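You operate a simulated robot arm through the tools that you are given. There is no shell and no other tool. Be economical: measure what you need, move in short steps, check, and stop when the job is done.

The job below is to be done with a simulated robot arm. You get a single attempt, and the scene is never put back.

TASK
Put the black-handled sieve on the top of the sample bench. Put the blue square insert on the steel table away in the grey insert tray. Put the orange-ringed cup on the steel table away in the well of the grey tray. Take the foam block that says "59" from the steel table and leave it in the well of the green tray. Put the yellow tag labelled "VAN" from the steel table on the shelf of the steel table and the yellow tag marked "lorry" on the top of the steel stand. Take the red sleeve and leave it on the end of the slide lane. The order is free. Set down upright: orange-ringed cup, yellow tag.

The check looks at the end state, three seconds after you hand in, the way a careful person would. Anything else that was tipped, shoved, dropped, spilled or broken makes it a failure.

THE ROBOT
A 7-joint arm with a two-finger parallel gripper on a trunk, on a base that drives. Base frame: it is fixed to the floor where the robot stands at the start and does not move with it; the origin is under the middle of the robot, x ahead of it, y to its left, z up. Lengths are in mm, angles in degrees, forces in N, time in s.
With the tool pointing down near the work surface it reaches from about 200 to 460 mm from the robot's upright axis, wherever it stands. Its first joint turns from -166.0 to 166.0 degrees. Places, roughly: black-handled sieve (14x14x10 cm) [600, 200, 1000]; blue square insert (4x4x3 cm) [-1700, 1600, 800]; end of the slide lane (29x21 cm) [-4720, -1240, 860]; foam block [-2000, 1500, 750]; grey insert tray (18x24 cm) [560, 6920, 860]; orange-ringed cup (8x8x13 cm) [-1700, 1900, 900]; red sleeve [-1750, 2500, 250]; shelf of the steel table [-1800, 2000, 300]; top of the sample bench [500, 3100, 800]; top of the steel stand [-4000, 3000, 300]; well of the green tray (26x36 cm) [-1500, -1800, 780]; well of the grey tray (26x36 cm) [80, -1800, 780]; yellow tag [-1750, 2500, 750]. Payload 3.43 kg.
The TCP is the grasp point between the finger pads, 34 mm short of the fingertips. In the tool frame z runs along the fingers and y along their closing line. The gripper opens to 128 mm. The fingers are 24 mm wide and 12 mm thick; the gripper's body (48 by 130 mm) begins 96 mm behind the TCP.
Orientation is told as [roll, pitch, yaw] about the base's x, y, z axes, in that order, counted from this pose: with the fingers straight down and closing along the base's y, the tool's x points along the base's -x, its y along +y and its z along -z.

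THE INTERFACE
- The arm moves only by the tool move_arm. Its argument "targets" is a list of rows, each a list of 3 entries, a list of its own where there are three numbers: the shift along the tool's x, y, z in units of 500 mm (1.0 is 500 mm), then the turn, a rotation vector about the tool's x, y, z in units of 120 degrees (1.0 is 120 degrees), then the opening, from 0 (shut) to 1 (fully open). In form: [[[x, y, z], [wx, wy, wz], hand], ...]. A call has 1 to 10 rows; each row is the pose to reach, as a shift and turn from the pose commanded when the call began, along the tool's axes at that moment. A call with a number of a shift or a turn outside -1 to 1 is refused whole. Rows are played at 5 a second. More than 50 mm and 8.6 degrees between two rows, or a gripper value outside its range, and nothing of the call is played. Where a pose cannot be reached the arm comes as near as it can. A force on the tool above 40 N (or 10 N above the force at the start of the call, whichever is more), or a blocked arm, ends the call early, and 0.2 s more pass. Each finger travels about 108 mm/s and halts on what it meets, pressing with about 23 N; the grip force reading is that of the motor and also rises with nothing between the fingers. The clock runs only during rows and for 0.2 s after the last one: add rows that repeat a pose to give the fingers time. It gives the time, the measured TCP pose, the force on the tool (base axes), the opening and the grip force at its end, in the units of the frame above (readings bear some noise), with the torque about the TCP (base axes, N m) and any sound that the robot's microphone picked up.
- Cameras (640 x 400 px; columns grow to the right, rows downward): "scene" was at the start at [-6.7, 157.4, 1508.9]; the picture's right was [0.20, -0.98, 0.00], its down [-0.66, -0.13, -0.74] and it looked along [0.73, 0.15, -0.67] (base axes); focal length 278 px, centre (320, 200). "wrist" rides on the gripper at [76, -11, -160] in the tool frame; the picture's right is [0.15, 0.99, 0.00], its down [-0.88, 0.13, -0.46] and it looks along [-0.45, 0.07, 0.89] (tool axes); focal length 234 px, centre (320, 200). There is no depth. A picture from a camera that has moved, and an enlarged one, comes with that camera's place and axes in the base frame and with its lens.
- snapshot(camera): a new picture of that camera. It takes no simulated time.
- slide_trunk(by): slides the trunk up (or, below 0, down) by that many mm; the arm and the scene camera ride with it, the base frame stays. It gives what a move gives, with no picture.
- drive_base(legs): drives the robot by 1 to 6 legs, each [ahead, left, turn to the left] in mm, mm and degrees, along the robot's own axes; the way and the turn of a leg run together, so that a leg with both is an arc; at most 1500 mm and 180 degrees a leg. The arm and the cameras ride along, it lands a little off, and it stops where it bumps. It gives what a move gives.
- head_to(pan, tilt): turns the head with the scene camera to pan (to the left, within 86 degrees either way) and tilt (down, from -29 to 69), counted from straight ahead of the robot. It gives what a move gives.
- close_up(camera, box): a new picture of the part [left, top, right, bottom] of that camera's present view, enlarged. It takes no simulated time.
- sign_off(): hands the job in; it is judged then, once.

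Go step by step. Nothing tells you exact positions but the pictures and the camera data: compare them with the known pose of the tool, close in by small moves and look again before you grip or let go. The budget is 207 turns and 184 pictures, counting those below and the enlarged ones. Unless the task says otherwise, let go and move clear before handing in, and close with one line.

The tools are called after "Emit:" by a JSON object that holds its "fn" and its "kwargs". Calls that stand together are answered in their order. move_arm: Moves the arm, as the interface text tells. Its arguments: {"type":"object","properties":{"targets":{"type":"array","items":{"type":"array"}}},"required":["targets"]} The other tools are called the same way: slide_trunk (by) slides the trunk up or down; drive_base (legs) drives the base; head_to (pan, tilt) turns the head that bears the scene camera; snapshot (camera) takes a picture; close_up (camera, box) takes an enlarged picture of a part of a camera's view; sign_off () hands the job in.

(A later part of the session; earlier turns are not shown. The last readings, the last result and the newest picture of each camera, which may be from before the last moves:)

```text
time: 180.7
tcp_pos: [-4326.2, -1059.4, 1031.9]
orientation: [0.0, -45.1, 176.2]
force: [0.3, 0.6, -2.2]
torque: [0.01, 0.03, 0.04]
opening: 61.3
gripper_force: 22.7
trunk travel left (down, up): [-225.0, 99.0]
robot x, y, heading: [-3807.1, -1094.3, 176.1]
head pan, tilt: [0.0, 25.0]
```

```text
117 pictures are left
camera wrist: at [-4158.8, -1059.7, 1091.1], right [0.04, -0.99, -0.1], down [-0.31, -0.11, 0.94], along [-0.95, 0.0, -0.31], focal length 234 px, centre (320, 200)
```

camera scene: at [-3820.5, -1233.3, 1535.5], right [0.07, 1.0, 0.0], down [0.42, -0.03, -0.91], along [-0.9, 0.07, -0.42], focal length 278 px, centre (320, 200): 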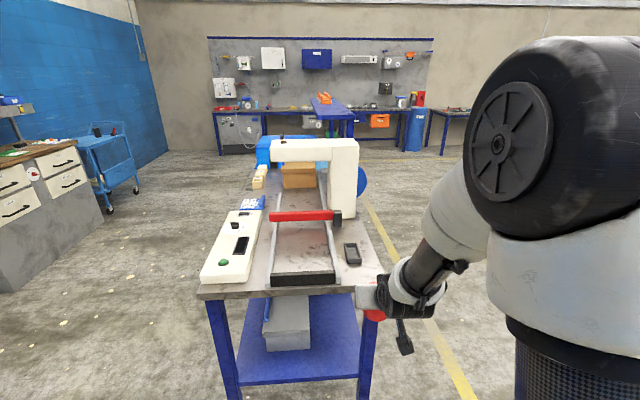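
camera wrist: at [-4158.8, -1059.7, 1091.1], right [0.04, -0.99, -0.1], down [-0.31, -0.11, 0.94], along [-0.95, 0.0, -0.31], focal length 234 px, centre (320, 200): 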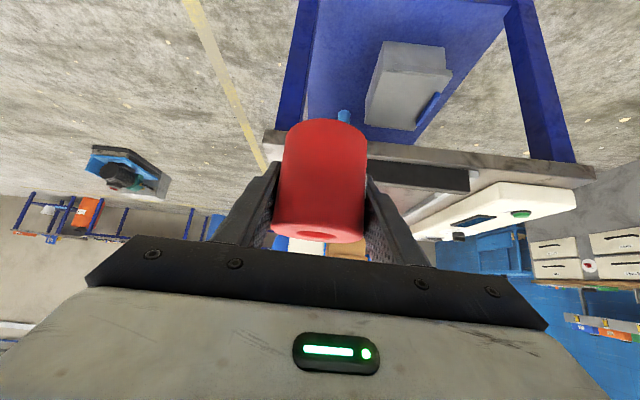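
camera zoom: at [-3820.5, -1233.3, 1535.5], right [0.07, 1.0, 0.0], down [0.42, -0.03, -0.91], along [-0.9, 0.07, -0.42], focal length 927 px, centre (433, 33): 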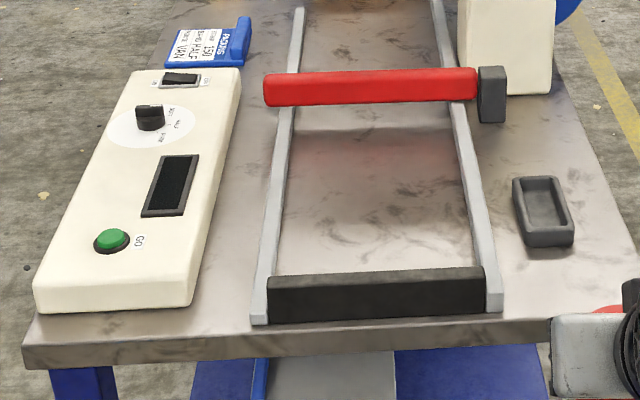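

The lane's end zone lies between the black stop (x≈-4633) and the red bar, centred at y≈-1230. I drive closer and square up.

Emit:
{"fn": "drive_base", "kwargs": {"legs": [[285, 150, 4]]}}

Emit:
{"fn": "snapshot", "kwargs": {"camera": "scene"}}

Emit:
{"fn": "snapshot", "kwargs": {"camera": "wrist"}}

```text
time: 182.8
tcp_pos: [-4616.9, -1240.9, 1031.4]
orientation: [-0.1, -45.0, -179.2]
force: [-0.4, -0.9, -1.3]
torque: [-0.01, 0.03, 0.03]
opening: 61.0
gripper_force: 23.4
trunk travel left (down, up): [-225.0, 99.0]
robot x, y, heading: [-4101.2, -1237.1, -179.6]
head pan, tilt: [0.0, 25.0]
```

```text
116 pictures are left
camera scene: at [-4098.8, -1373.7, 1535.5], right [-0.01, 1.0, 0.0], down [0.42, 0.0, -0.91], along [-0.91, -0.01, -0.42], focal length 278 px, centre (320, 200)
```

scene: 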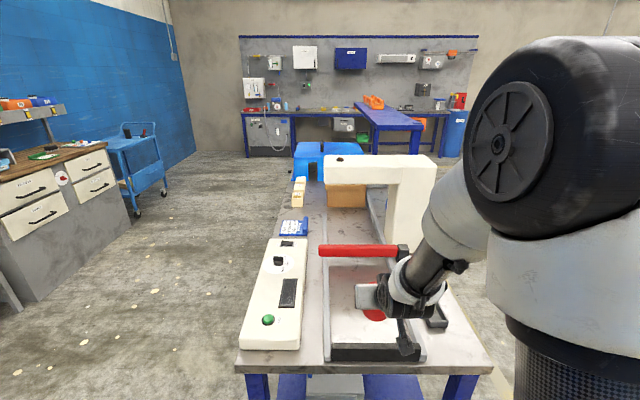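

```text
115 pictures are left
camera wrist: at [-4449.9, -1227.5, 1091.1], right [0.12, -0.99, -0.1], down [-0.3, -0.13, 0.94], along [-0.95, -0.08, -0.31], focal length 234 px, centre (320, 200)
```

wrist: 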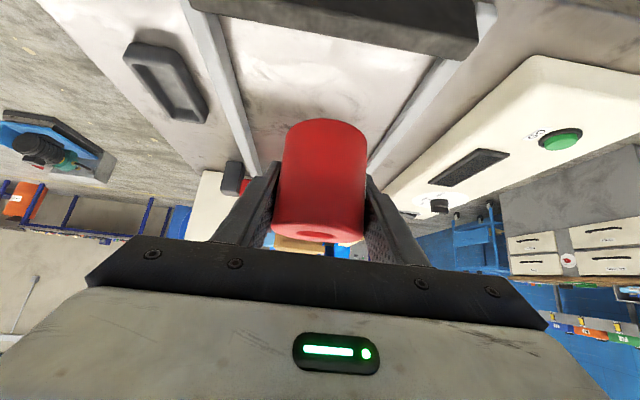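

Aligned with the lane. I move forward 138 mm and lower partway.

Emit:
{"fn": "move_arm", "kwargs": {"targets": [[[-0.065, 0, 0.065], [0, 0, 0], 0.3], [[-0.13, 0, 0.13], [0, 0, 0], 0.3], [[-0.195, 0, 0.195], [0, 0, 0], 0.3], [[-0.145, 0, 0.245], [0, 0, 0], 0.3], [[-0.095, 0, 0.295], [0, 0, 0], 0.3], [[-0.075, 0, 0.315], [0, 0, 0], 0.3], [[-0.075, 0, 0.315], [0, 0, 0], 0.3]]}}

Emit:
{"fn": "snapshot", "kwargs": {"camera": "scene"}}

Emit:
{"fn": "snapshot", "kwargs": {"camera": "wrist"}}

```text
time: 184.4
tcp_pos: [-4758.3, -1241.9, 947.6]
orientation: [0.0, -45.0, -179.1]
force: [-0.6, 0.6, -1.9]
torque: [0.0, 0.02, 0.02]
opening: 61.3
gripper_force: 23.5
trunk travel left (down, up): [-225.0, 99.0]
robot x, y, heading: [-4098.6, -1233.9, -179.8]
head pan, tilt: [0.0, 25.0]
```

```text
114 pictures are left
camera scene: at [-4098.8, -1373.7, 1535.5], right [-0.01, 1.0, 0.0], down [0.42, 0.0, -0.91], along [-0.91, -0.01, -0.42], focal length 278 px, centre (320, 200)
```

scene: 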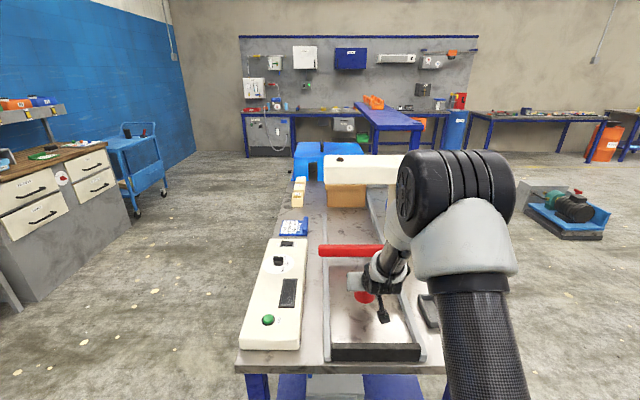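

```text
113 pictures are left
camera wrist: at [-4590.1, -1229.3, 1006.1], right [0.12, -0.99, -0.1], down [-0.3, -0.13, 0.94], along [-0.95, -0.08, -0.31], focal length 234 px, centre (320, 200)
```

wrist: 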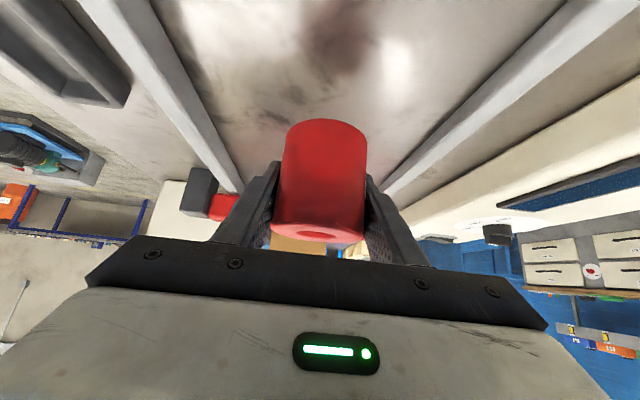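

Now slow descent to contact.

Emit:
{"fn": "move_arm", "kwargs": {"targets": [[[0.02, 0, 0.02], [0, 0, 0], 0.3], [[0.036, 0, 0.036], [0, 0, 0], 0.3], [[0.044, 0, 0.044], [0, 0, 0], 0.3], [[0.052, 0, 0.052], [0, 0, 0], 0.3], [[0.058, 0, 0.058], [0, 0, 0], 0.3], [[0.064, 0, 0.064], [0, 0, 0], 0.3], [[0.07, 0, 0.07], [0, 0, 0], 0.3], [[0.076, 0, 0.076], [0, 0, 0], 0.3], [[0.082, 0, 0.082], [0, 0, 0], 0.3], [[0.088, 0, 0.088], [0, 0, 0], 0.3]]}}

Emit:
{"fn": "snapshot", "kwargs": {"camera": "wrist"}}

```text
time: 186.7
tcp_pos: [-4758.1, -1243.5, 892.2]
orientation: [0.0, -46.2, -179.1]
force: [-2.9, 0.9, 9.7]
torque: [-0.06, -0.22, 0.08]
opening: 61.2
gripper_force: 22.9
trunk travel left (down, up): [-225.0, 99.0]
robot x, y, heading: [-4102.0, -1233.0, -179.7]
head pan, tilt: [0.0, 25.0]
stopped in row 10: the force on the tool passed its limit at 42 N (the readings are from after the stop); the commanded pose is now the measured one
```

```text
112 pictures are left
camera wrist: at [-4590.9, -1230.1, 947.4], right [0.12, -0.99, -0.11], down [-0.28, -0.13, 0.95], along [-0.95, -0.08, -0.29], focal length 234 px, centre (320, 200)
```

wrist: 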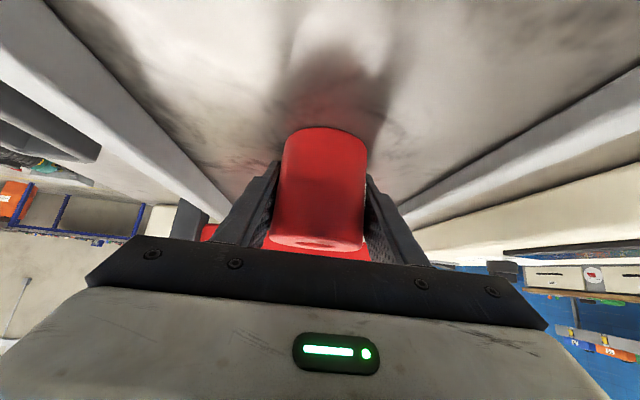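

Contact. I open and withdraw along the tool.

Emit:
{"fn": "move_arm", "kwargs": {"targets": [[[-0.002, 0, -0.002], [0, 0.01, 0], 0.4], [[-0.002, 0, -0.002], [0, 0.01, 0], 0.55], [[-0.002, 0, -0.002], [0, 0.01, 0], 0.7], [[-0.002, 0, -0.002], [0, 0.01, 0], 0.8], [[-0.01, 0, -0.05], [0, 0.01, 0], 0.8], [[-0.01, 0, -0.13], [0, 0.01, 0], 0.8], [[-0.01, 0, -0.21], [0, 0.01, 0], 0.8], [[-0.01, 0, -0.29], [0, 0.01, 0], 0.8], [[-0.01, 0, -0.29], [0, 0.01, 0], 0.8]]}}

Emit:
{"fn": "snapshot", "kwargs": {"camera": "wrist"}}

Emit:
{"fn": "close_up", "kwargs": {"camera": "scene", "box": [290, 220, 450, 370]}}

```text
time: 188.7
tcp_pos: [-4655.4, -1240.5, 997.0]
orientation: [-0.1, -44.5, -179.3]
force: [-0.4, 0.0, 0.6]
torque: [-0.02, 0.0, 0.02]
opening: 102.5
gripper_force: 0.1
trunk travel left (down, up): [-225.0, 99.0]
robot x, y, heading: [-4099.5, -1234.5, -179.8]
head pan, tilt: [0.0, 25.0]
```

```text
111 pictures are left
camera wrist: at [-4487.8, -1227.2, 1057.0], right [0.12, -0.99, -0.1], down [-0.31, -0.13, 0.94], along [-0.94, -0.08, -0.32], focal length 234 px, centre (320, 200)
```

wrist: 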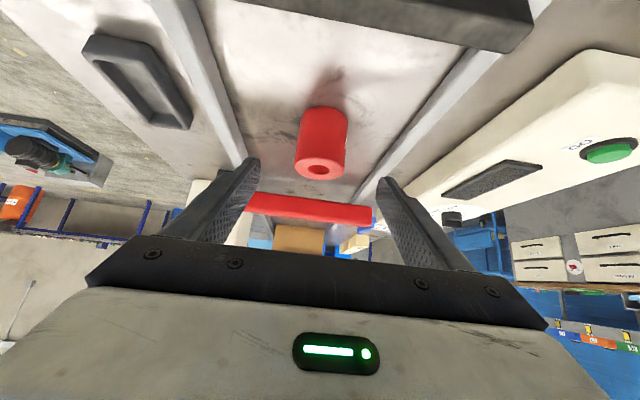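

```text
2.67 times, centred on (370, 295) of scene
camera zoom: at [-4098.2, -1373.7, 1535.5], right [-0.01, 1.0, 0.0], down [0.42, 0.0, -0.91], along [-0.91, -0.01, -0.42], focal length 742 px, centre (187, -53)
```

zoom: 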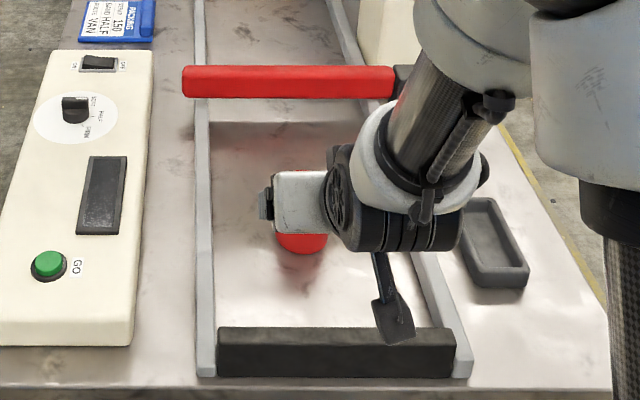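

The sleeve stands in the lane's end. Now back to the steel table: I back off, turn to face +x and survey the way.

Emit:
{"fn": "drive_base", "kwargs": {"legs": [[-450, 0, 0], [0, 0, 175]]}}

Emit:
{"fn": "head_to", "kwargs": {"pan": -10, "tilt": 12}}

Emit:
{"fn": "head_to", "kwargs": {"pan": -10, "tilt": 12}}

Emit:
{"fn": "snapshot", "kwargs": {"camera": "scene"}}

Emit:
{"fn": "head_to", "kwargs": {"pan": 45, "tilt": 12}}

Emit:
{"fn": "head_to", "kwargs": {"pan": 45, "tilt": 12}}

Emit:
{"fn": "snapshot", "kwargs": {"camera": "scene"}}

```text
time: 198.7
tcp_pos: [-3093.9, -1310.1, 996.0]
orientation: [-0.1, -44.5, -7.6]
force: [0.8, -0.1, 0.0]
torque: [-0.03, 0.0, 0.0]
opening: 102.5
gripper_force: 0.1
trunk travel left (down, up): [-225.0, 99.0]
robot x, y, heading: [-3642.2, -1234.1, -8.3]
head pan, tilt: [0.0, 25.0]
```

```text
time: 199.4
tcp_pos: [-3093.5, -1310.9, 996.6]
orientation: [0.0, -44.5, -7.7]
force: [-0.8, 0.3, -0.7]
torque: [-0.01, 0.02, 0.04]
opening: 102.5
gripper_force: 0.1
trunk travel left (down, up): [-225.0, 99.0]
robot x, y, heading: [-3646.5, -1237.3, -8.1]
head pan, tilt: [-10.0, 12.0]
```

```text
time: 200.1
tcp_pos: [-3095.6, -1309.6, 996.2]
orientation: [0.0, -44.5, -7.5]
force: [-0.1, -0.3, 0.0]
torque: [0.02, -0.03, -0.02]
opening: 102.3
gripper_force: 0.1
trunk travel left (down, up): [-225.0, 99.0]
robot x, y, heading: [-3649.6, -1236.4, -8.0]
head pan, tilt: [-10.0, 12.0]
```

```text
109 pictures are left
camera scene: at [-3624.9, -1111.7, 1556.6], right [-0.31, -0.95, 0.0], down [-0.2, 0.06, -0.98], along [0.93, -0.3, -0.21], focal length 278 px, centre (320, 200)
```

scene: 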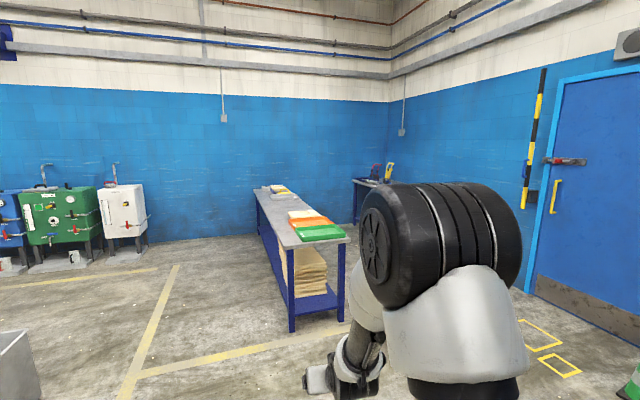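

```text
time: 201.3
tcp_pos: [-3094.8, -1311.1, 996.2]
orientation: [-0.1, -44.5, -7.6]
force: [0.8, 0.0, 0.2]
torque: [0.01, -0.01, -0.02]
opening: 102.3
gripper_force: 0.1
trunk travel left (down, up): [-225.0, 99.0]
robot x, y, heading: [-3645.1, -1232.9, -8.1]
head pan, tilt: [45.0, 12.0]
```

```text
time: 201.9
tcp_pos: [-3095.3, -1310.2, 996.9]
orientation: [0.1, -44.5, -7.7]
force: [-0.1, 0.9, 0.0]
torque: [0.02, 0.03, 0.03]
opening: 102.1
gripper_force: 0.0
trunk travel left (down, up): [-225.0, 99.0]
robot x, y, heading: [-3644.9, -1233.3, -8.1]
head pan, tilt: [45.0, 12.0]
```

```text
108 pictures are left
camera scene: at [-3639.0, -1026.8, 1556.6], right [0.6, -0.8, 0.0], down [-0.17, -0.12, -0.98], along [0.78, 0.59, -0.21], focal length 278 px, centre (320, 200)
```

scene: 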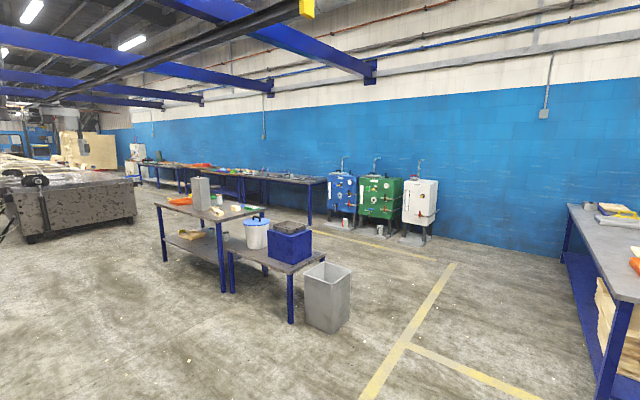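

The bench with the trays runs along y≈-1520…-2100; the floor between is free. I turn to heading 180 and drive backwards east, then sideways north to the steel table's east side.

Emit:
{"fn": "drive_base", "kwargs": {"legs": [[0, 0, -172], [-1400, -170, 0], [-1400, -170, 0]]}}

Emit:
{"fn": "drive_base", "kwargs": {"legs": [[0, -1200, 0], [0, -1000, 0]]}}

Emit:
{"fn": "head_to", "kwargs": {"pan": 0, "tilt": 40}}

Emit:
{"fn": "head_to", "kwargs": {"pan": 0, "tilt": 40}}

Emit:
{"fn": "snapshot", "kwargs": {"camera": "scene"}}

```text
time: 222.7
tcp_pos: [-1404.5, -790.1, 996.0]
orientation: [0.0, -44.5, -176.9]
force: [-0.7, -0.4, 0.0]
torque: [0.03, -0.01, 0.0]
opening: 102.3
gripper_force: 0.2
trunk travel left (down, up): [-225.0, 99.0]
robot x, y, heading: [-848.5, -764.4, -177.4]
head pan, tilt: [45.0, 12.0]
```

```text
time: 243.6
tcp_pos: [-1483.9, 1376.0, 996.4]
orientation: [0.1, -44.6, -178.3]
force: [-0.5, 0.8, -0.1]
torque: [-0.03, 0.01, 0.0]
opening: 102.5
gripper_force: 0.0
trunk travel left (down, up): [-225.0, 99.0]
robot x, y, heading: [-930.1, 1389.4, -178.8]
head pan, tilt: [45.0, 12.0]
```

```text
time: 244.7
tcp_pos: [-1485.5, 1376.8, 994.6]
orientation: [0.0, -44.5, -178.3]
force: [-0.2, 0.5, 0.0]
torque: [0.0, 0.0, 0.01]
opening: 102.7
gripper_force: 0.1
trunk travel left (down, up): [-225.0, 99.0]
robot x, y, heading: [-928.8, 1391.6, -178.6]
head pan, tilt: [0.0, 40.0]
```

```text
time: 245.3
tcp_pos: [-1484.7, 1376.9, 997.0]
orientation: [0.0, -44.5, -178.3]
force: [-0.8, 0.2, 1.1]
torque: [-0.03, 0.0, 0.0]
opening: 102.3
gripper_force: 0.0
trunk travel left (down, up): [-225.0, 99.0]
robot x, y, heading: [-928.4, 1390.3, -178.6]
head pan, tilt: [0.0, 40.0]
```

```text
107 pictures are left
camera scene: at [-919.1, 1251.7, 1512.2], right [-0.02, 1.0, 0.0], down [0.64, 0.01, -0.77], along [-0.77, -0.02, -0.64], focal length 278 px, centre (320, 200)
```

scene: 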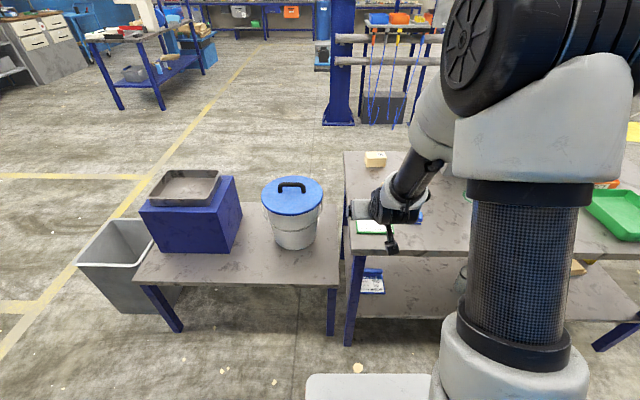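

I move right 150 mm to face the foam block and look closer.

Emit:
{"fn": "drive_base", "kwargs": {"legs": [[100, -170, -1.5]]}}

Emit:
{"fn": "snapshot", "kwargs": {"camera": "scene"}}

Emit:
{"fn": "snapshot", "kwargs": {"camera": "wrist"}}

```text
time: 247.6
tcp_pos: [-1583.4, 1560.2, 996.9]
orientation: [0.0, -44.5, -179.8]
force: [0.8, -0.1, -0.2]
torque: [0.01, 0.0, -0.02]
opening: 102.4
gripper_force: 0.0
trunk travel left (down, up): [-225.0, 99.0]
robot x, y, heading: [-1031.3, 1561.8, 180.0]
head pan, tilt: [0.0, 40.0]
```

```text
106 pictures are left
camera scene: at [-1021.2, 1420.7, 1512.2], right [0.0, 1.0, 0.0], down [0.64, 0.0, -0.77], along [-0.77, 0.0, -0.64], focal length 278 px, centre (320, 200)
```

scene: 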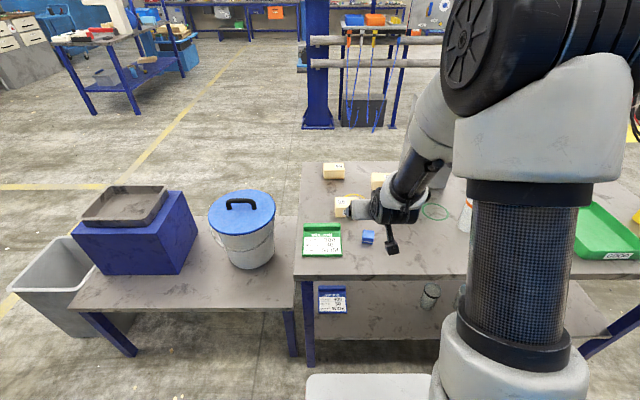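

```text
105 pictures are left
camera wrist: at [-1416.7, 1571.2, 1056.8], right [0.11, -0.99, -0.1], down [-0.31, -0.13, 0.94], along [-0.94, -0.07, -0.32], focal length 234 px, centre (320, 200)
```

wrist: 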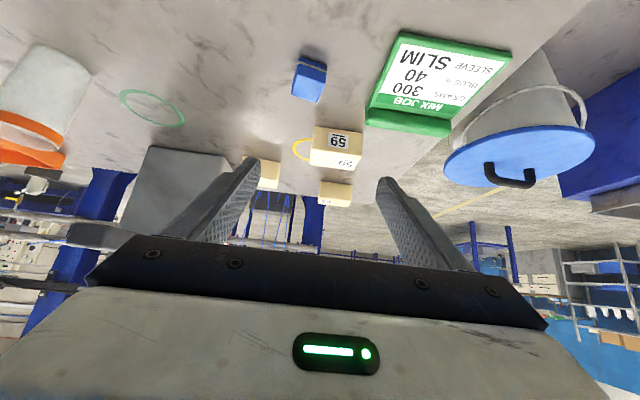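

Emit:
{"fn": "close_up", "kwargs": {"camera": "scene", "box": [296, 150, 408, 260]}}

Emit:
{"fn": "close_up", "kwargs": {"camera": "wrist", "box": [240, 50, 400, 220]}}

```text
3.64 times, centred on (352, 205) of scene
camera zoom: at [-1021.2, 1420.7, 1512.2], right [0.0, 1.0, 0.0], down [0.64, 0.0, -0.77], along [-0.77, 0.0, -0.64], focal length 1012 px, centre (204, 182)
```

zoom: 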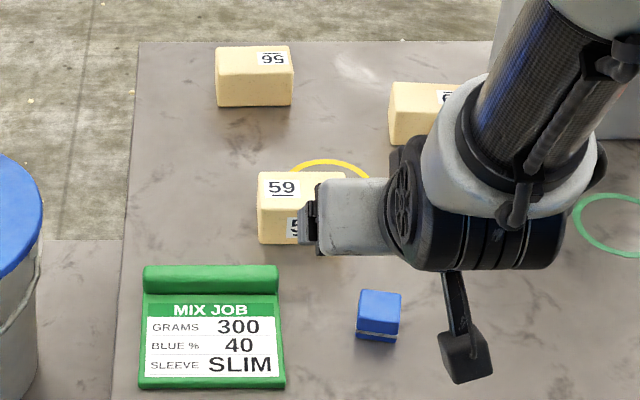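

```text
2.35 times, centred on (320, 135) of wrist
camera zoom: at [-1416.7, 1571.2, 1056.8], right [0.11, -0.99, -0.1], down [-0.31, -0.13, 0.94], along [-0.94, -0.07, -0.32], focal length 551 px, centre (320, 353)
```

zoom: 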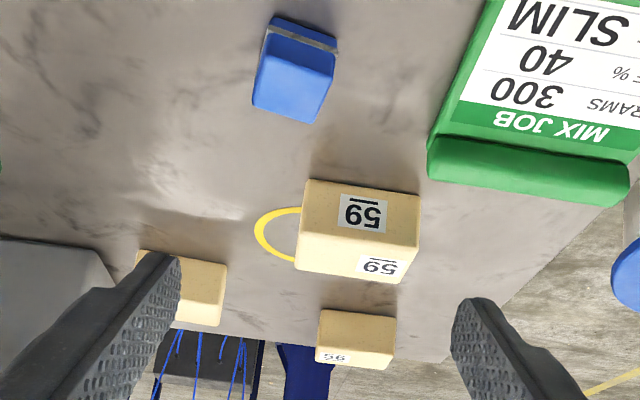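

Foam 59 measured ≈88×53×49 mm, centre ≈[-1797, 1526, 825]. I drive 110 mm nearer.

Emit:
{"fn": "drive_base", "kwargs": {"legs": [[110, 35, 0]]}}

Emit:
{"fn": "move_arm", "kwargs": {"targets": [[[0, 0, 0.06], [0, 0, 0], 1], [[0, 0, 0.12], [0, 0, 0], 1], [[0, 0, 0.12], [0, 0, 0], 1]]}}

Emit:
{"fn": "snapshot", "kwargs": {"camera": "wrist"}}

```text
time: 248.8
tcp_pos: [-1694.6, 1524.3, 997.1]
orientation: [0.0, -44.5, -179.8]
force: [0.2, 0.0, 1.0]
torque: [0.04, -0.01, -0.01]
opening: 102.1
gripper_force: 0.1
trunk travel left (down, up): [-225.0, 99.0]
robot x, y, heading: [-1139.3, 1523.3, 179.7]
head pan, tilt: [0.0, 40.0]
```

```text
time: 249.6
tcp_pos: [-1737.2, 1523.1, 953.1]
orientation: [0.0, -44.5, -179.8]
force: [-0.1, 0.6, 0.1]
torque: [0.02, -0.04, 0.03]
opening: 128.1
gripper_force: 0.1
trunk travel left (down, up): [-225.0, 99.0]
robot x, y, heading: [-1136.4, 1526.6, 179.8]
head pan, tilt: [0.0, 40.0]
```

```text
102 pictures are left
camera wrist: at [-1570.9, 1535.1, 1013.1], right [0.11, -0.99, -0.1], down [-0.31, -0.13, 0.94], along [-0.94, -0.07, -0.32], focal length 234 px, centre (320, 200)
```

wrist: 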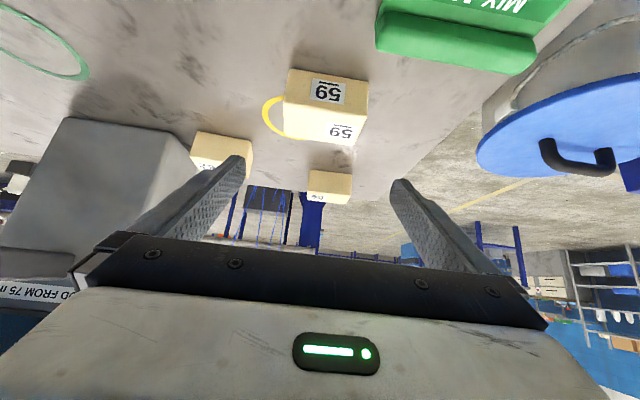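

Centre confirmed ≈[-1795, 1526]. Final approach and close.

Emit:
{"fn": "move_arm", "kwargs": {"targets": [[[0.08, -0.006, 0], [0, 0, 0], 1], [[0.081, -0.006, 0.08], [0, 0, 0], 1], [[0.081, -0.006, 0.16], [0, 0, 0], 1], [[0.081, -0.006, 0.22], [0, 0, 0], 1], [[0.081, -0.006, 0.245], [0, 0, 0], 1], [[0.081, -0.006, 0.245], [0, 0, 0], 0.85], [[0.081, -0.006, 0.245], [0, 0, 0], 0.7], [[0.081, -0.006, 0.245], [0, 0, 0], 0.6], [[0.081, -0.006, 0.245], [0, 0, 0], 0.6]]}}

Emit:
{"fn": "snapshot", "kwargs": {"camera": "wrist"}}

```text
time: 251.6
tcp_pos: [-1795.1, 1529.6, 839.0]
orientation: [0.0, -44.5, -179.8]
force: [0.0, 0.7, -0.4]
torque: [0.0, 0.0, -0.04]
opening: 89.0
gripper_force: 22.8
trunk travel left (down, up): [-225.0, 99.0]
robot x, y, heading: [-1140.6, 1524.8, 179.8]
head pan, tilt: [0.0, 40.0]
```

```text
101 pictures are left
camera wrist: at [-1628.2, 1540.1, 898.8], right [0.11, -0.99, -0.1], down [-0.31, -0.13, 0.94], along [-0.95, -0.07, -0.32], focal length 234 px, centre (320, 200)
```

wrist: 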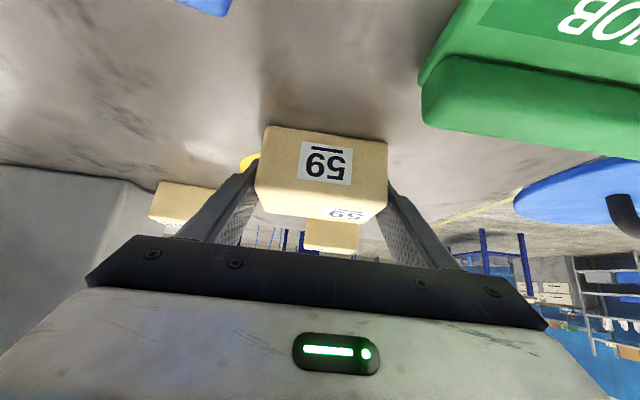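

Gripped (89 mm). I lift, back off and drive to the tray bench.

Emit:
{"fn": "move_arm", "kwargs": {"targets": [[[-0.02, 0, -0.02], [0, 0, 0], 0.55], [[-0.08, 0, -0.08], [0, 0, 0], 0.55], [[-0.14, 0, -0.14], [0, 0, 0], 0.55], [[-0.2, 0, -0.2], [0, 0, 0], 0.55], [[-0.24, 0, -0.245], [0, 0, 0], 0.55], [[-0.24, 0, -0.245], [0, 0, 0], 0.55]]}}

Emit:
{"fn": "drive_base", "kwargs": {"legs": [[-320, 0, 0], [0, 1150, 0], [0, 1150, 0], [600, 0, 0], [0, 0, 90]]}}

Emit:
{"fn": "head_to", "kwargs": {"pan": 0, "tilt": 35}}

Emit:
{"fn": "head_to", "kwargs": {"pan": 0, "tilt": 35}}

Emit:
{"fn": "snapshot", "kwargs": {"camera": "scene"}}

Emit:
{"fn": "snapshot", "kwargs": {"camera": "wrist"}}

```text
time: 253.0
tcp_pos: [-1793.2, 1531.3, 1013.7]
orientation: [0.1, -44.6, -179.8]
force: [0.1, 0.9, -0.1]
torque: [0.02, 0.01, 0.06]
opening: 89.2
gripper_force: 22.3
trunk travel left (down, up): [-225.0, 99.0]
robot x, y, heading: [-1138.8, 1524.7, 179.4]
head pan, tilt: [0.0, 40.0]
```

```text
time: 284.7
tcp_pos: [-1298.5, -1527.6, 1011.6]
orientation: [0.0, -44.5, -85.1]
force: [-0.9, -0.2, -0.2]
torque: [-0.03, 0.01, -0.02]
opening: 89.0
gripper_force: 23.2
trunk travel left (down, up): [-225.0, 99.0]
robot x, y, heading: [-1344.7, -873.8, -85.6]
head pan, tilt: [0.0, 40.0]
```

```text
time: 285.3
tcp_pos: [-1296.5, -1526.9, 1012.5]
orientation: [0.0, -44.5, -85.2]
force: [-0.9, -0.1, -0.4]
torque: [0.01, -0.02, 0.0]
opening: 89.3
gripper_force: 23.1
trunk travel left (down, up): [-225.0, 99.0]
robot x, y, heading: [-1343.7, -874.6, -85.5]
head pan, tilt: [0.0, 35.0]
```

```text
time: 285.9
tcp_pos: [-1297.6, -1527.1, 1012.5]
orientation: [0.1, -44.5, -85.2]
force: [1.0, -0.2, 0.2]
torque: [-0.03, 0.03, 0.01]
opening: 89.0
gripper_force: 22.8
trunk travel left (down, up): [-225.0, 99.0]
robot x, y, heading: [-1344.0, -878.7, -85.6]
head pan, tilt: [0.0, 35.0]
```

```text
100 pictures are left
camera scene: at [-1203.8, -861.8, 1519.8], right [-1.0, -0.08, 0.0], down [-0.04, 0.57, -0.82], along [0.06, -0.82, -0.57], focal length 278 px, centre (320, 200)
```

scene: 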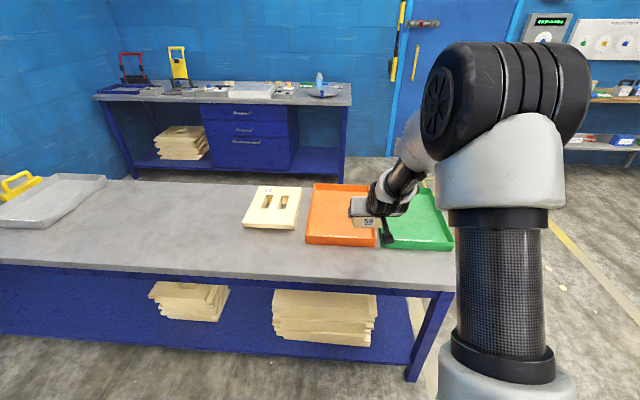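

```text
99 pictures are left
camera wrist: at [-1322.4, -1363.5, 1072.5], right [0.98, 0.19, -0.1], down [0.16, -0.3, 0.94], along [0.15, -0.94, -0.32], focal length 234 px, centre (320, 200)
```

wrist: 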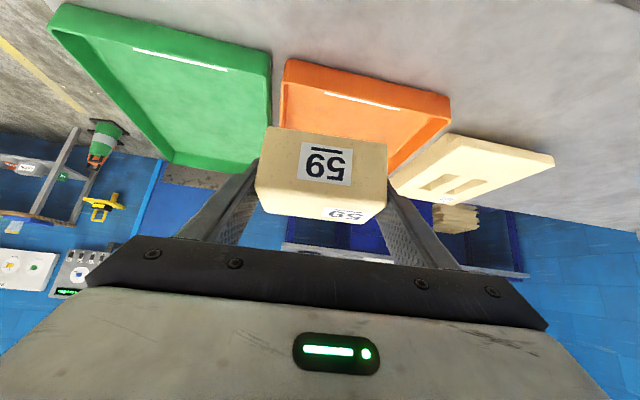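

Green tray spans x≈-1380…-1625, y≈-1620…-2006. I square up in front of it.

Emit:
{"fn": "drive_base", "kwargs": {"legs": [[215, -170, -4.5]]}}

Emit:
{"fn": "snapshot", "kwargs": {"camera": "scene"}}

Emit:
{"fn": "snapshot", "kwargs": {"camera": "wrist"}}

```text
time: 288.2
tcp_pos: [-1510.0, -1749.5, 1013.7]
orientation: [-0.1, -44.5, -89.7]
force: [0.2, 0.1, -0.9]
torque: [-0.02, -0.03, 0.02]
opening: 89.0
gripper_force: 22.9
trunk travel left (down, up): [-225.0, 99.0]
robot x, y, heading: [-1505.5, -1094.9, -90.2]
head pan, tilt: [0.0, 35.0]
```

```text
98 pictures are left
camera scene: at [-1364.4, -1093.6, 1519.8], right [-1.0, 0.0, 0.0], down [0.0, 0.57, -0.82], along [0.0, -0.82, -0.57], focal length 278 px, centre (320, 200)
```

scene: 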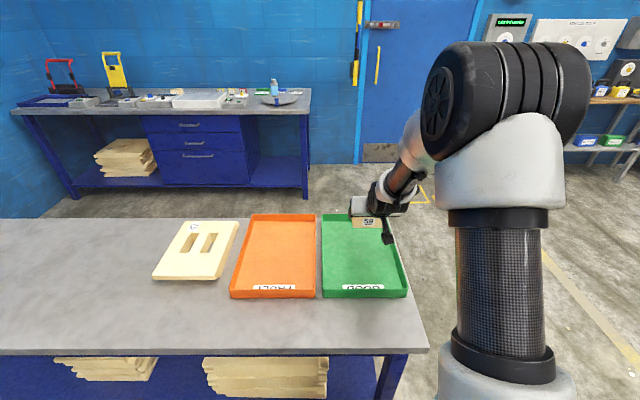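

```text
97 pictures are left
camera wrist: at [-1521.8, -1584.4, 1072.6], right [0.99, 0.11, -0.1], down [0.13, -0.31, 0.94], along [0.07, -0.94, -0.32], focal length 234 px, centre (320, 200)
```

wrist: 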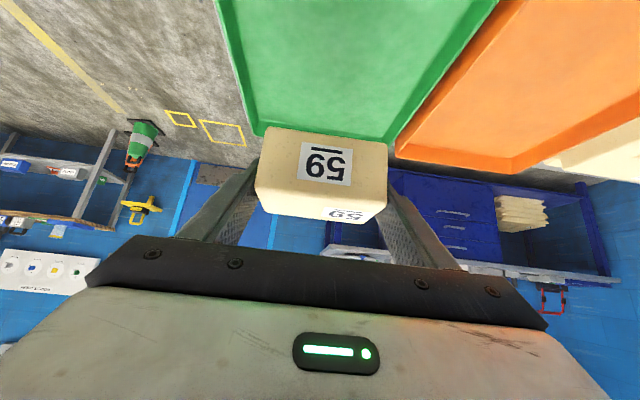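

I go forward 85 mm and down partway into the green tray.

Emit:
{"fn": "move_arm", "kwargs": {"targets": [[[-0.06, 0, 0.06], [0, 0, 0], 0.55], [[-0.121, 0, 0.119], [0, 0, 0], 0.55], [[-0.06, 0, 0.18], [0, 0, 0], 0.55], [[0.0, 0, 0.242], [0, 0, 0], 0.55], [[0.05, 0, 0.293], [0, 0, 0], 0.55], [[0.065, 0, 0.308], [0, 0, 0], 0.55], [[0.065, 0, 0.308], [0, 0, 0], 0.55]]}}

Emit:
{"fn": "snapshot", "kwargs": {"camera": "scene"}}

Emit:
{"fn": "snapshot", "kwargs": {"camera": "wrist"}}

```text
time: 289.8
tcp_pos: [-1511.6, -1836.1, 881.8]
orientation: [0.0, -44.5, -89.6]
force: [-0.7, 0.1, -0.3]
torque: [-0.01, 0.01, 0.02]
opening: 89.0
gripper_force: 23.2
trunk travel left (down, up): [-225.0, 99.0]
robot x, y, heading: [-1503.0, -1094.0, -90.1]
head pan, tilt: [0.0, 35.0]
```

```text
96 pictures are left
camera scene: at [-1364.4, -1093.6, 1519.8], right [-1.0, 0.0, 0.0], down [0.0, 0.57, -0.82], along [0.0, -0.82, -0.57], focal length 278 px, centre (320, 200)
```

scene: 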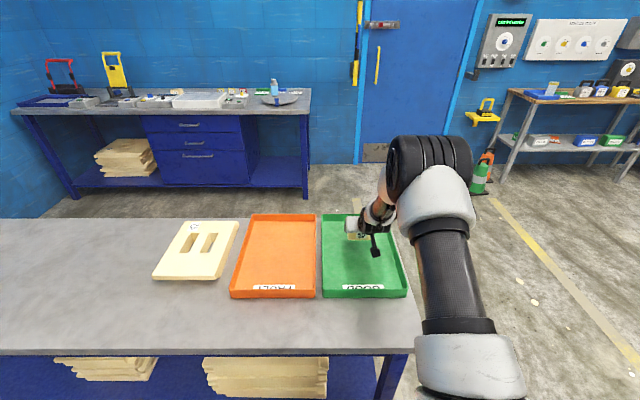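

```text
95 pictures are left
camera wrist: at [-1522.3, -1669.6, 941.4], right [0.99, 0.11, -0.1], down [0.13, -0.31, 0.94], along [0.07, -0.94, -0.32], focal length 234 px, centre (320, 200)
```

wrist: 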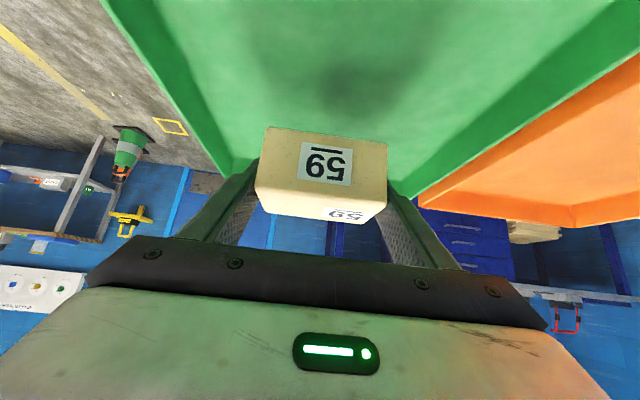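

Inside the tray walls. Slow descent to contact.

Emit:
{"fn": "move_arm", "kwargs": {"targets": [[[0.015, 0, 0.015], [0, 0, 0], 0.55], [[0.03, 0, 0.03], [0, 0, 0], 0.55], [[0.038, 0, 0.038], [0, 0, 0], 0.55], [[0.046, 0, 0.046], [0, 0, 0], 0.55], [[0.053, 0, 0.053], [0, 0, 0], 0.55], [[0.06, 0, 0.06], [0, 0, 0], 0.55], [[0.067, 0, 0.067], [0, 0, 0], 0.55], [[0.074, 0, 0.074], [0, 0, 0], 0.55], [[0.081, 0, 0.081], [0, 0, 0], 0.55], [[0.088, 0, 0.088], [0, 0, 0], 0.55]]}}

Emit:
{"fn": "snapshot", "kwargs": {"camera": "wrist"}}

```text
time: 292.0
tcp_pos: [-1509.3, -1836.0, 821.0]
orientation: [0.0, -45.1, -89.7]
force: [1.5, -1.3, 20.5]
torque: [-0.09, -0.03, -0.02]
opening: 89.4
gripper_force: 23.4
trunk travel left (down, up): [-225.0, 99.0]
robot x, y, heading: [-1504.0, -1096.8, -90.1]
head pan, tilt: [0.0, 35.0]
```

```text
94 pictures are left
camera wrist: at [-1521.1, -1669.6, 880.7], right [0.99, 0.11, -0.1], down [0.13, -0.3, 0.95], along [0.07, -0.95, -0.31], focal length 234 px, centre (320, 200)
```

wrist: 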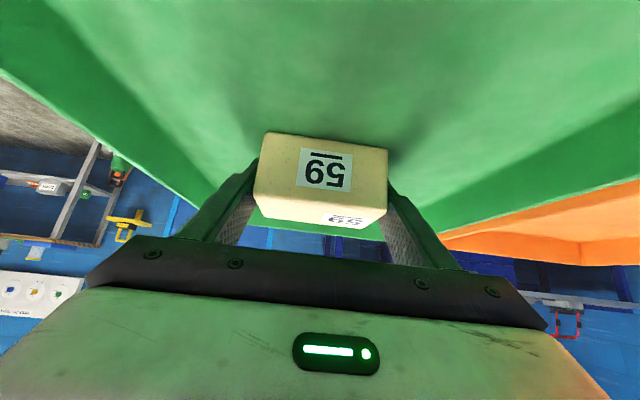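

Contact at TCP z≈821. I open and withdraw along the tool.

Emit:
{"fn": "move_arm", "kwargs": {"targets": [[[-0.003, 0, -0.003], [0, 0, 0], 0.65], [[-0.003, 0, -0.003], [0, 0, 0], 0.8], [[-0.003, 0, -0.003], [0, 0, 0], 0.95], [[-0.003, 0, -0.003], [0, 0, 0], 1], [[-0.003, 0, -0.06], [0, 0, 0], 1], [[-0.003, 0, -0.15], [0, 0, 0], 1], [[-0.003, 0, -0.24], [0, 0, 0], 1], [[-0.05, 0, -0.31], [0, 0, 0], 1], [[-0.1, 0, -0.37], [0, 0, 0], 1], [[-0.1, 0, -0.37], [0, 0, 0], 1]]}}

Emit:
{"fn": "snapshot", "kwargs": {"camera": "wrist"}}

```text
time: 294.2
tcp_pos: [-1513.0, -1742.0, 984.9]
orientation: [0.0, -44.4, -89.7]
force: [-0.2, -0.5, -0.1]
torque: [0.0, -0.02, -0.01]
opening: 128.3
gripper_force: 0.0
trunk travel left (down, up): [-225.0, 99.0]
robot x, y, heading: [-1504.5, -1096.0, -90.2]
head pan, tilt: [0.0, 35.0]
```

```text
93 pictures are left
camera wrist: at [-1524.4, -1576.3, 1044.4], right [0.99, 0.11, -0.1], down [0.13, -0.31, 0.94], along [0.07, -0.94, -0.32], focal length 234 px, centre (320, 200)
```

wrist: 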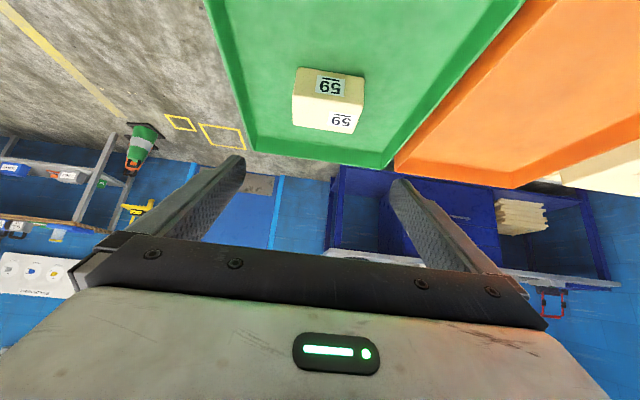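

Foam 59 lies in the green tray's well. Next the cup: I drive back to the steel table's east side at y≈1930.

Emit:
{"fn": "drive_base", "kwargs": {"legs": [[-220, 0, 0], [0, 0, -90], [-700, 0, 0], [0, -1400, 0], [0, -1400, 0]]}}

Emit:
{"fn": "head_to", "kwargs": {"pan": 0, "tilt": 35}}

Emit:
{"fn": "snapshot", "kwargs": {"camera": "scene"}}

Emit:
{"fn": "snapshot", "kwargs": {"camera": "wrist"}}

```text
time: 329.8
tcp_pos: [-1294.1, 1936.0, 983.7]
orientation: [0.0, -44.5, 176.6]
force: [0.6, 0.1, -0.1]
torque: [-0.02, 0.0, -0.01]
opening: 127.9
gripper_force: 0.0
trunk travel left (down, up): [-225.0, 99.0]
robot x, y, heading: [-651.5, 1890.6, 176.2]
head pan, tilt: [0.0, 35.0]
```

```text
time: 330.4
tcp_pos: [-1295.0, 1935.4, 984.2]
orientation: [0.1, -44.5, 176.7]
force: [1.1, -0.1, 0.0]
torque: [0.0, 0.04, 0.01]
opening: 128.1
gripper_force: 0.0
trunk travel left (down, up): [-225.0, 99.0]
robot x, y, heading: [-646.0, 1887.7, 176.2]
head pan, tilt: [0.0, 35.0]
```

```text
92 pictures are left
camera scene: at [-654.9, 1749.1, 1519.8], right [0.07, 1.0, 0.0], down [0.57, -0.04, -0.82], along [-0.82, 0.05, -0.57], focal length 278 px, centre (320, 200)
```

scene: 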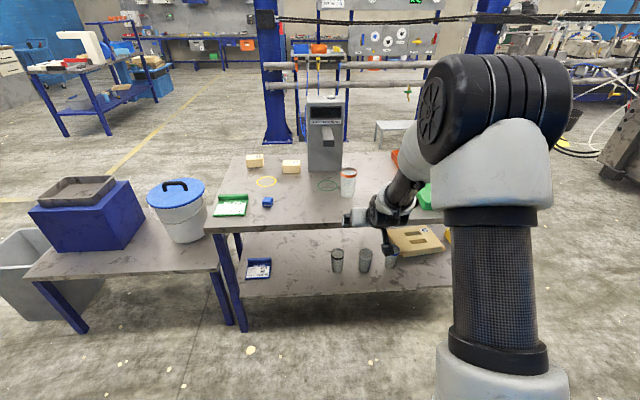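

```text
91 pictures are left
camera wrist: at [-1126.9, 1937.5, 1044.1], right [0.05, -0.99, -0.1], down [-0.32, -0.11, 0.94], along [-0.95, -0.01, -0.32], focal length 234 px, centre (320, 200)
```

wrist: 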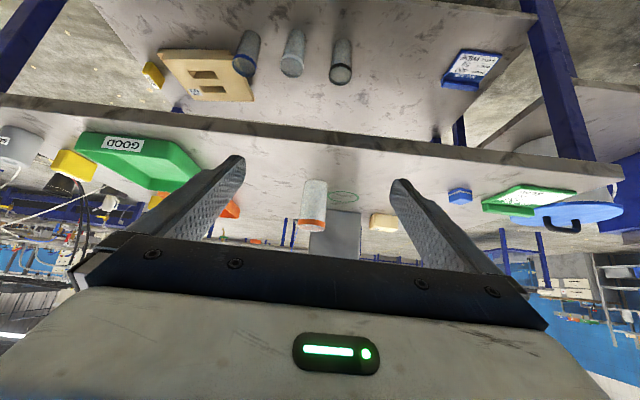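

Cup base centre ≈[-1740, 1946]. I retract the arm 200 mm first, then drive in and square up.

Emit:
{"fn": "move_arm", "kwargs": {"targets": [[[0.07, 0, -0.07], [0, 0, 0], 1], [[0.14, 0, -0.14], [0, 0, 0], 1], [[0.21, 0, -0.21], [0, 0, 0], 1], [[0.285, 0, -0.28], [0, 0, 0], 1], [[0.285, 0, -0.28], [0, 0, 0], 1]]}}

Emit:
{"fn": "drive_base", "kwargs": {"legs": [[495, -20, 3.5]]}}

Emit:
{"fn": "snapshot", "kwargs": {"camera": "wrist"}}

Emit:
{"fn": "snapshot", "kwargs": {"camera": "scene"}}

```text
refused: row 4 steps farther than a row can; nothing moved
```

```text
time: 333.2
tcp_pos: [-1783.1, 1943.5, 983.0]
orientation: [-0.1, -44.4, 179.6]
force: [5.0, -0.2, -6.8]
torque: [0.46, 0.2, 0.33]
opening: 127.7
gripper_force: 0.1
trunk travel left (down, up): [-225.0, 99.0]
robot x, y, heading: [-1134.7, 1928.6, 179.0]
head pan, tilt: [0.0, 35.0]
```

```text
90 pictures are left
camera wrist: at [-1616.4, 1953.4, 1043.5], right [0.1, -0.99, -0.1], down [-0.31, -0.13, 0.94], along [-0.94, -0.06, -0.32], focal length 234 px, centre (320, 200)
```

wrist: 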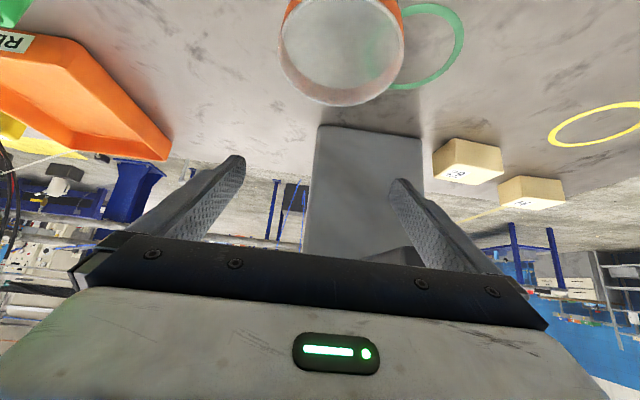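

```text
89 pictures are left
camera scene: at [-1136.1, 1788.4, 1519.7], right [0.02, 1.0, 0.0], down [0.57, -0.01, -0.82], along [-0.82, 0.01, -0.57], focal length 278 px, centre (320, 200)
```

scene: 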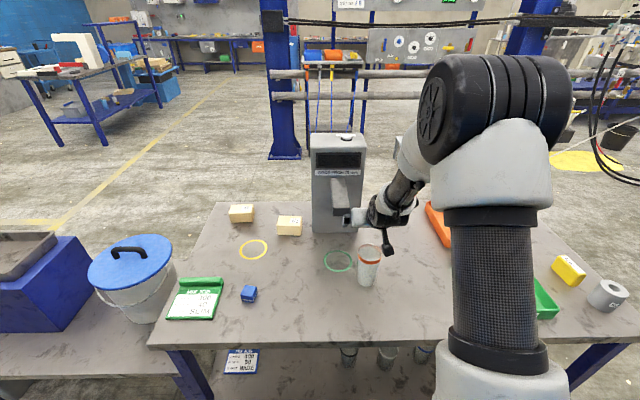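

The retract was refused and the gripper now lightly touches the grey gauge device. I back straight off.

Emit:
{"fn": "drive_base", "kwargs": {"legs": [[-150, 0, 0]]}}

Emit:
{"fn": "close_up", "kwargs": {"camera": "scene", "box": [220, 100, 460, 260]}}

Emit:
{"fn": "snapshot", "kwargs": {"camera": "wrist"}}

```text
time: 334.6
tcp_pos: [-1634.5, 1941.1, 982.0]
orientation: [-0.1, -44.4, 179.7]
force: [0.3, -0.2, -1.1]
torque: [0.02, -0.01, 0.01]
opening: 128.2
gripper_force: 0.0
trunk travel left (down, up): [-225.0, 99.0]
robot x, y, heading: [-989.3, 1924.7, 179.0]
head pan, tilt: [0.0, 35.0]
```

```text
2.50 times, centred on (340, 180) of scene
camera zoom: at [-988.3, 1786.2, 1519.8], right [0.02, 1.0, 0.0], down [0.57, -0.01, -0.82], along [-0.82, 0.01, -0.57], focal length 696 px, centre (270, 250)
```

zoom: 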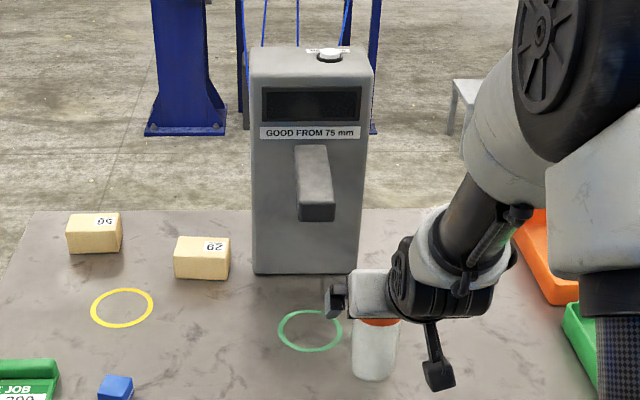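

```text
87 pictures are left
camera wrist: at [-1468.8, 1950.6, 1043.7], right [0.1, -0.99, -0.1], down [-0.31, -0.13, 0.94], along [-0.94, -0.06, -0.32], focal length 234 px, centre (320, 200)
```

wrist: 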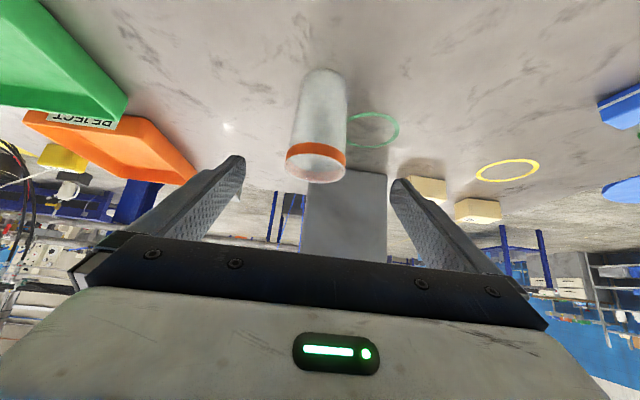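

The device looks unmoved. Cup centre ≈[-1712, 1948]; I go in along the tool with full opening, stopping short to check.

Emit:
{"fn": "move_arm", "kwargs": {"targets": [[[0.049, -0.014, 0], [0, 0, 0], 1], [[0.049, -0.014, 0.07], [0, 0, 0], 1], [[0.049, -0.014, 0.14], [0, 0, 0], 1], [[0.049, -0.014, 0.14], [0, 0, 0], 1]]}}

Emit:
{"fn": "snapshot", "kwargs": {"camera": "wrist"}}

Emit:
{"fn": "snapshot", "kwargs": {"camera": "scene"}}

```text
time: 335.6
tcp_pos: [-1669.5, 1946.4, 916.7]
orientation: [0.0, -44.3, 179.8]
force: [0.2, 0.5, -0.2]
torque: [-0.02, 0.0, -0.04]
opening: 128.2
gripper_force: 0.0
trunk travel left (down, up): [-225.0, 99.0]
robot x, y, heading: [-988.4, 1928.3, 179.1]
head pan, tilt: [0.0, 35.0]
```

```text
86 pictures are left
camera wrist: at [-1502.6, 1956.1, 978.7], right [0.1, -0.99, -0.1], down [-0.31, -0.13, 0.94], along [-0.94, -0.06, -0.32], focal length 234 px, centre (320, 200)
```

wrist: 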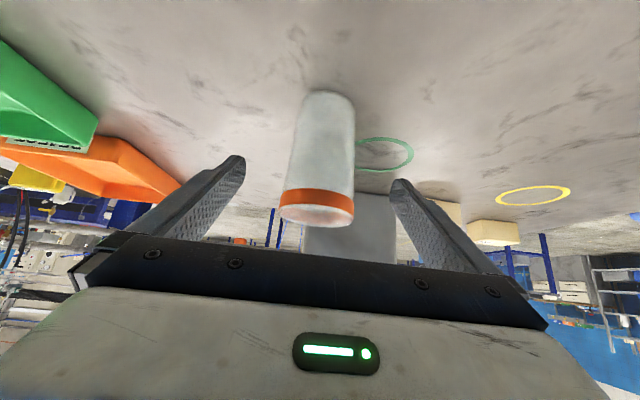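

```text
85 pictures are left
camera scene: at [-988.6, 1786.2, 1519.8], right [0.02, 1.0, 0.0], down [0.57, -0.01, -0.82], along [-0.82, 0.01, -0.57], focal length 278 px, centre (320, 200)
```

scene: 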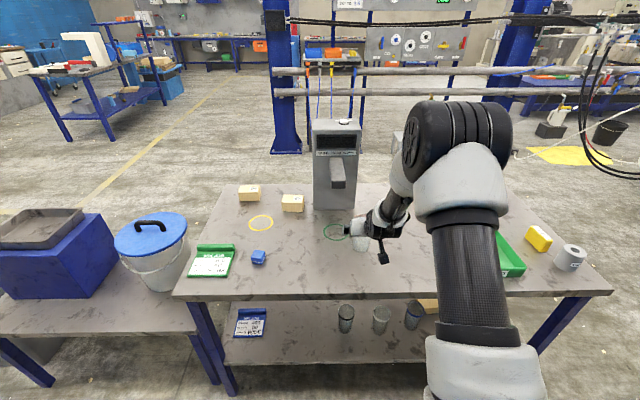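

Centred on the cup. Final 68 mm and close.

Emit:
{"fn": "move_arm", "kwargs": {"targets": [[[0.006, 0, 0.07], [0, 0, 0], 1], [[0.006, 0, 0.137], [0, 0, 0], 1], [[0.006, 0, 0.137], [0, 0, 0], 0.85], [[0.006, 0, 0.137], [0, 0, 0], 0.7], [[0.006, 0, 0.137], [0, 0, 0], 0.55], [[0.006, 0, 0.137], [0, 0, 0], 0.45], [[0.006, 0, 0.137], [0, 0, 0], 0.4], [[0.006, 0, 0.137], [0, 0, 0], 0.4]]}}

Emit:
{"fn": "snapshot", "kwargs": {"camera": "wrist"}}

```text
time: 337.4
tcp_pos: [-1713.6, 1944.7, 867.0]
orientation: [0.0, -44.3, 179.7]
force: [-0.4, 0.0, -0.2]
torque: [0.0, 0.01, 0.01]
opening: 68.3
gripper_force: 23.4
trunk travel left (down, up): [-225.0, 99.0]
robot x, y, heading: [-989.8, 1929.4, 179.3]
head pan, tilt: [0.0, 35.0]
```

```text
84 pictures are left
camera wrist: at [-1547.6, 1954.9, 927.0], right [0.1, -0.99, -0.1], down [-0.31, -0.13, 0.94], along [-0.94, -0.06, -0.32], focal length 234 px, centre (320, 200)
```

wrist: 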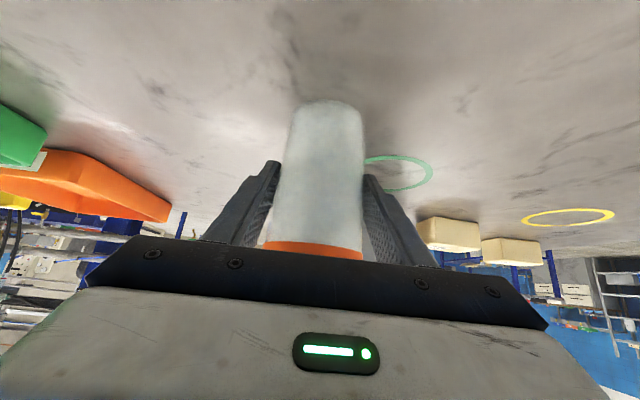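

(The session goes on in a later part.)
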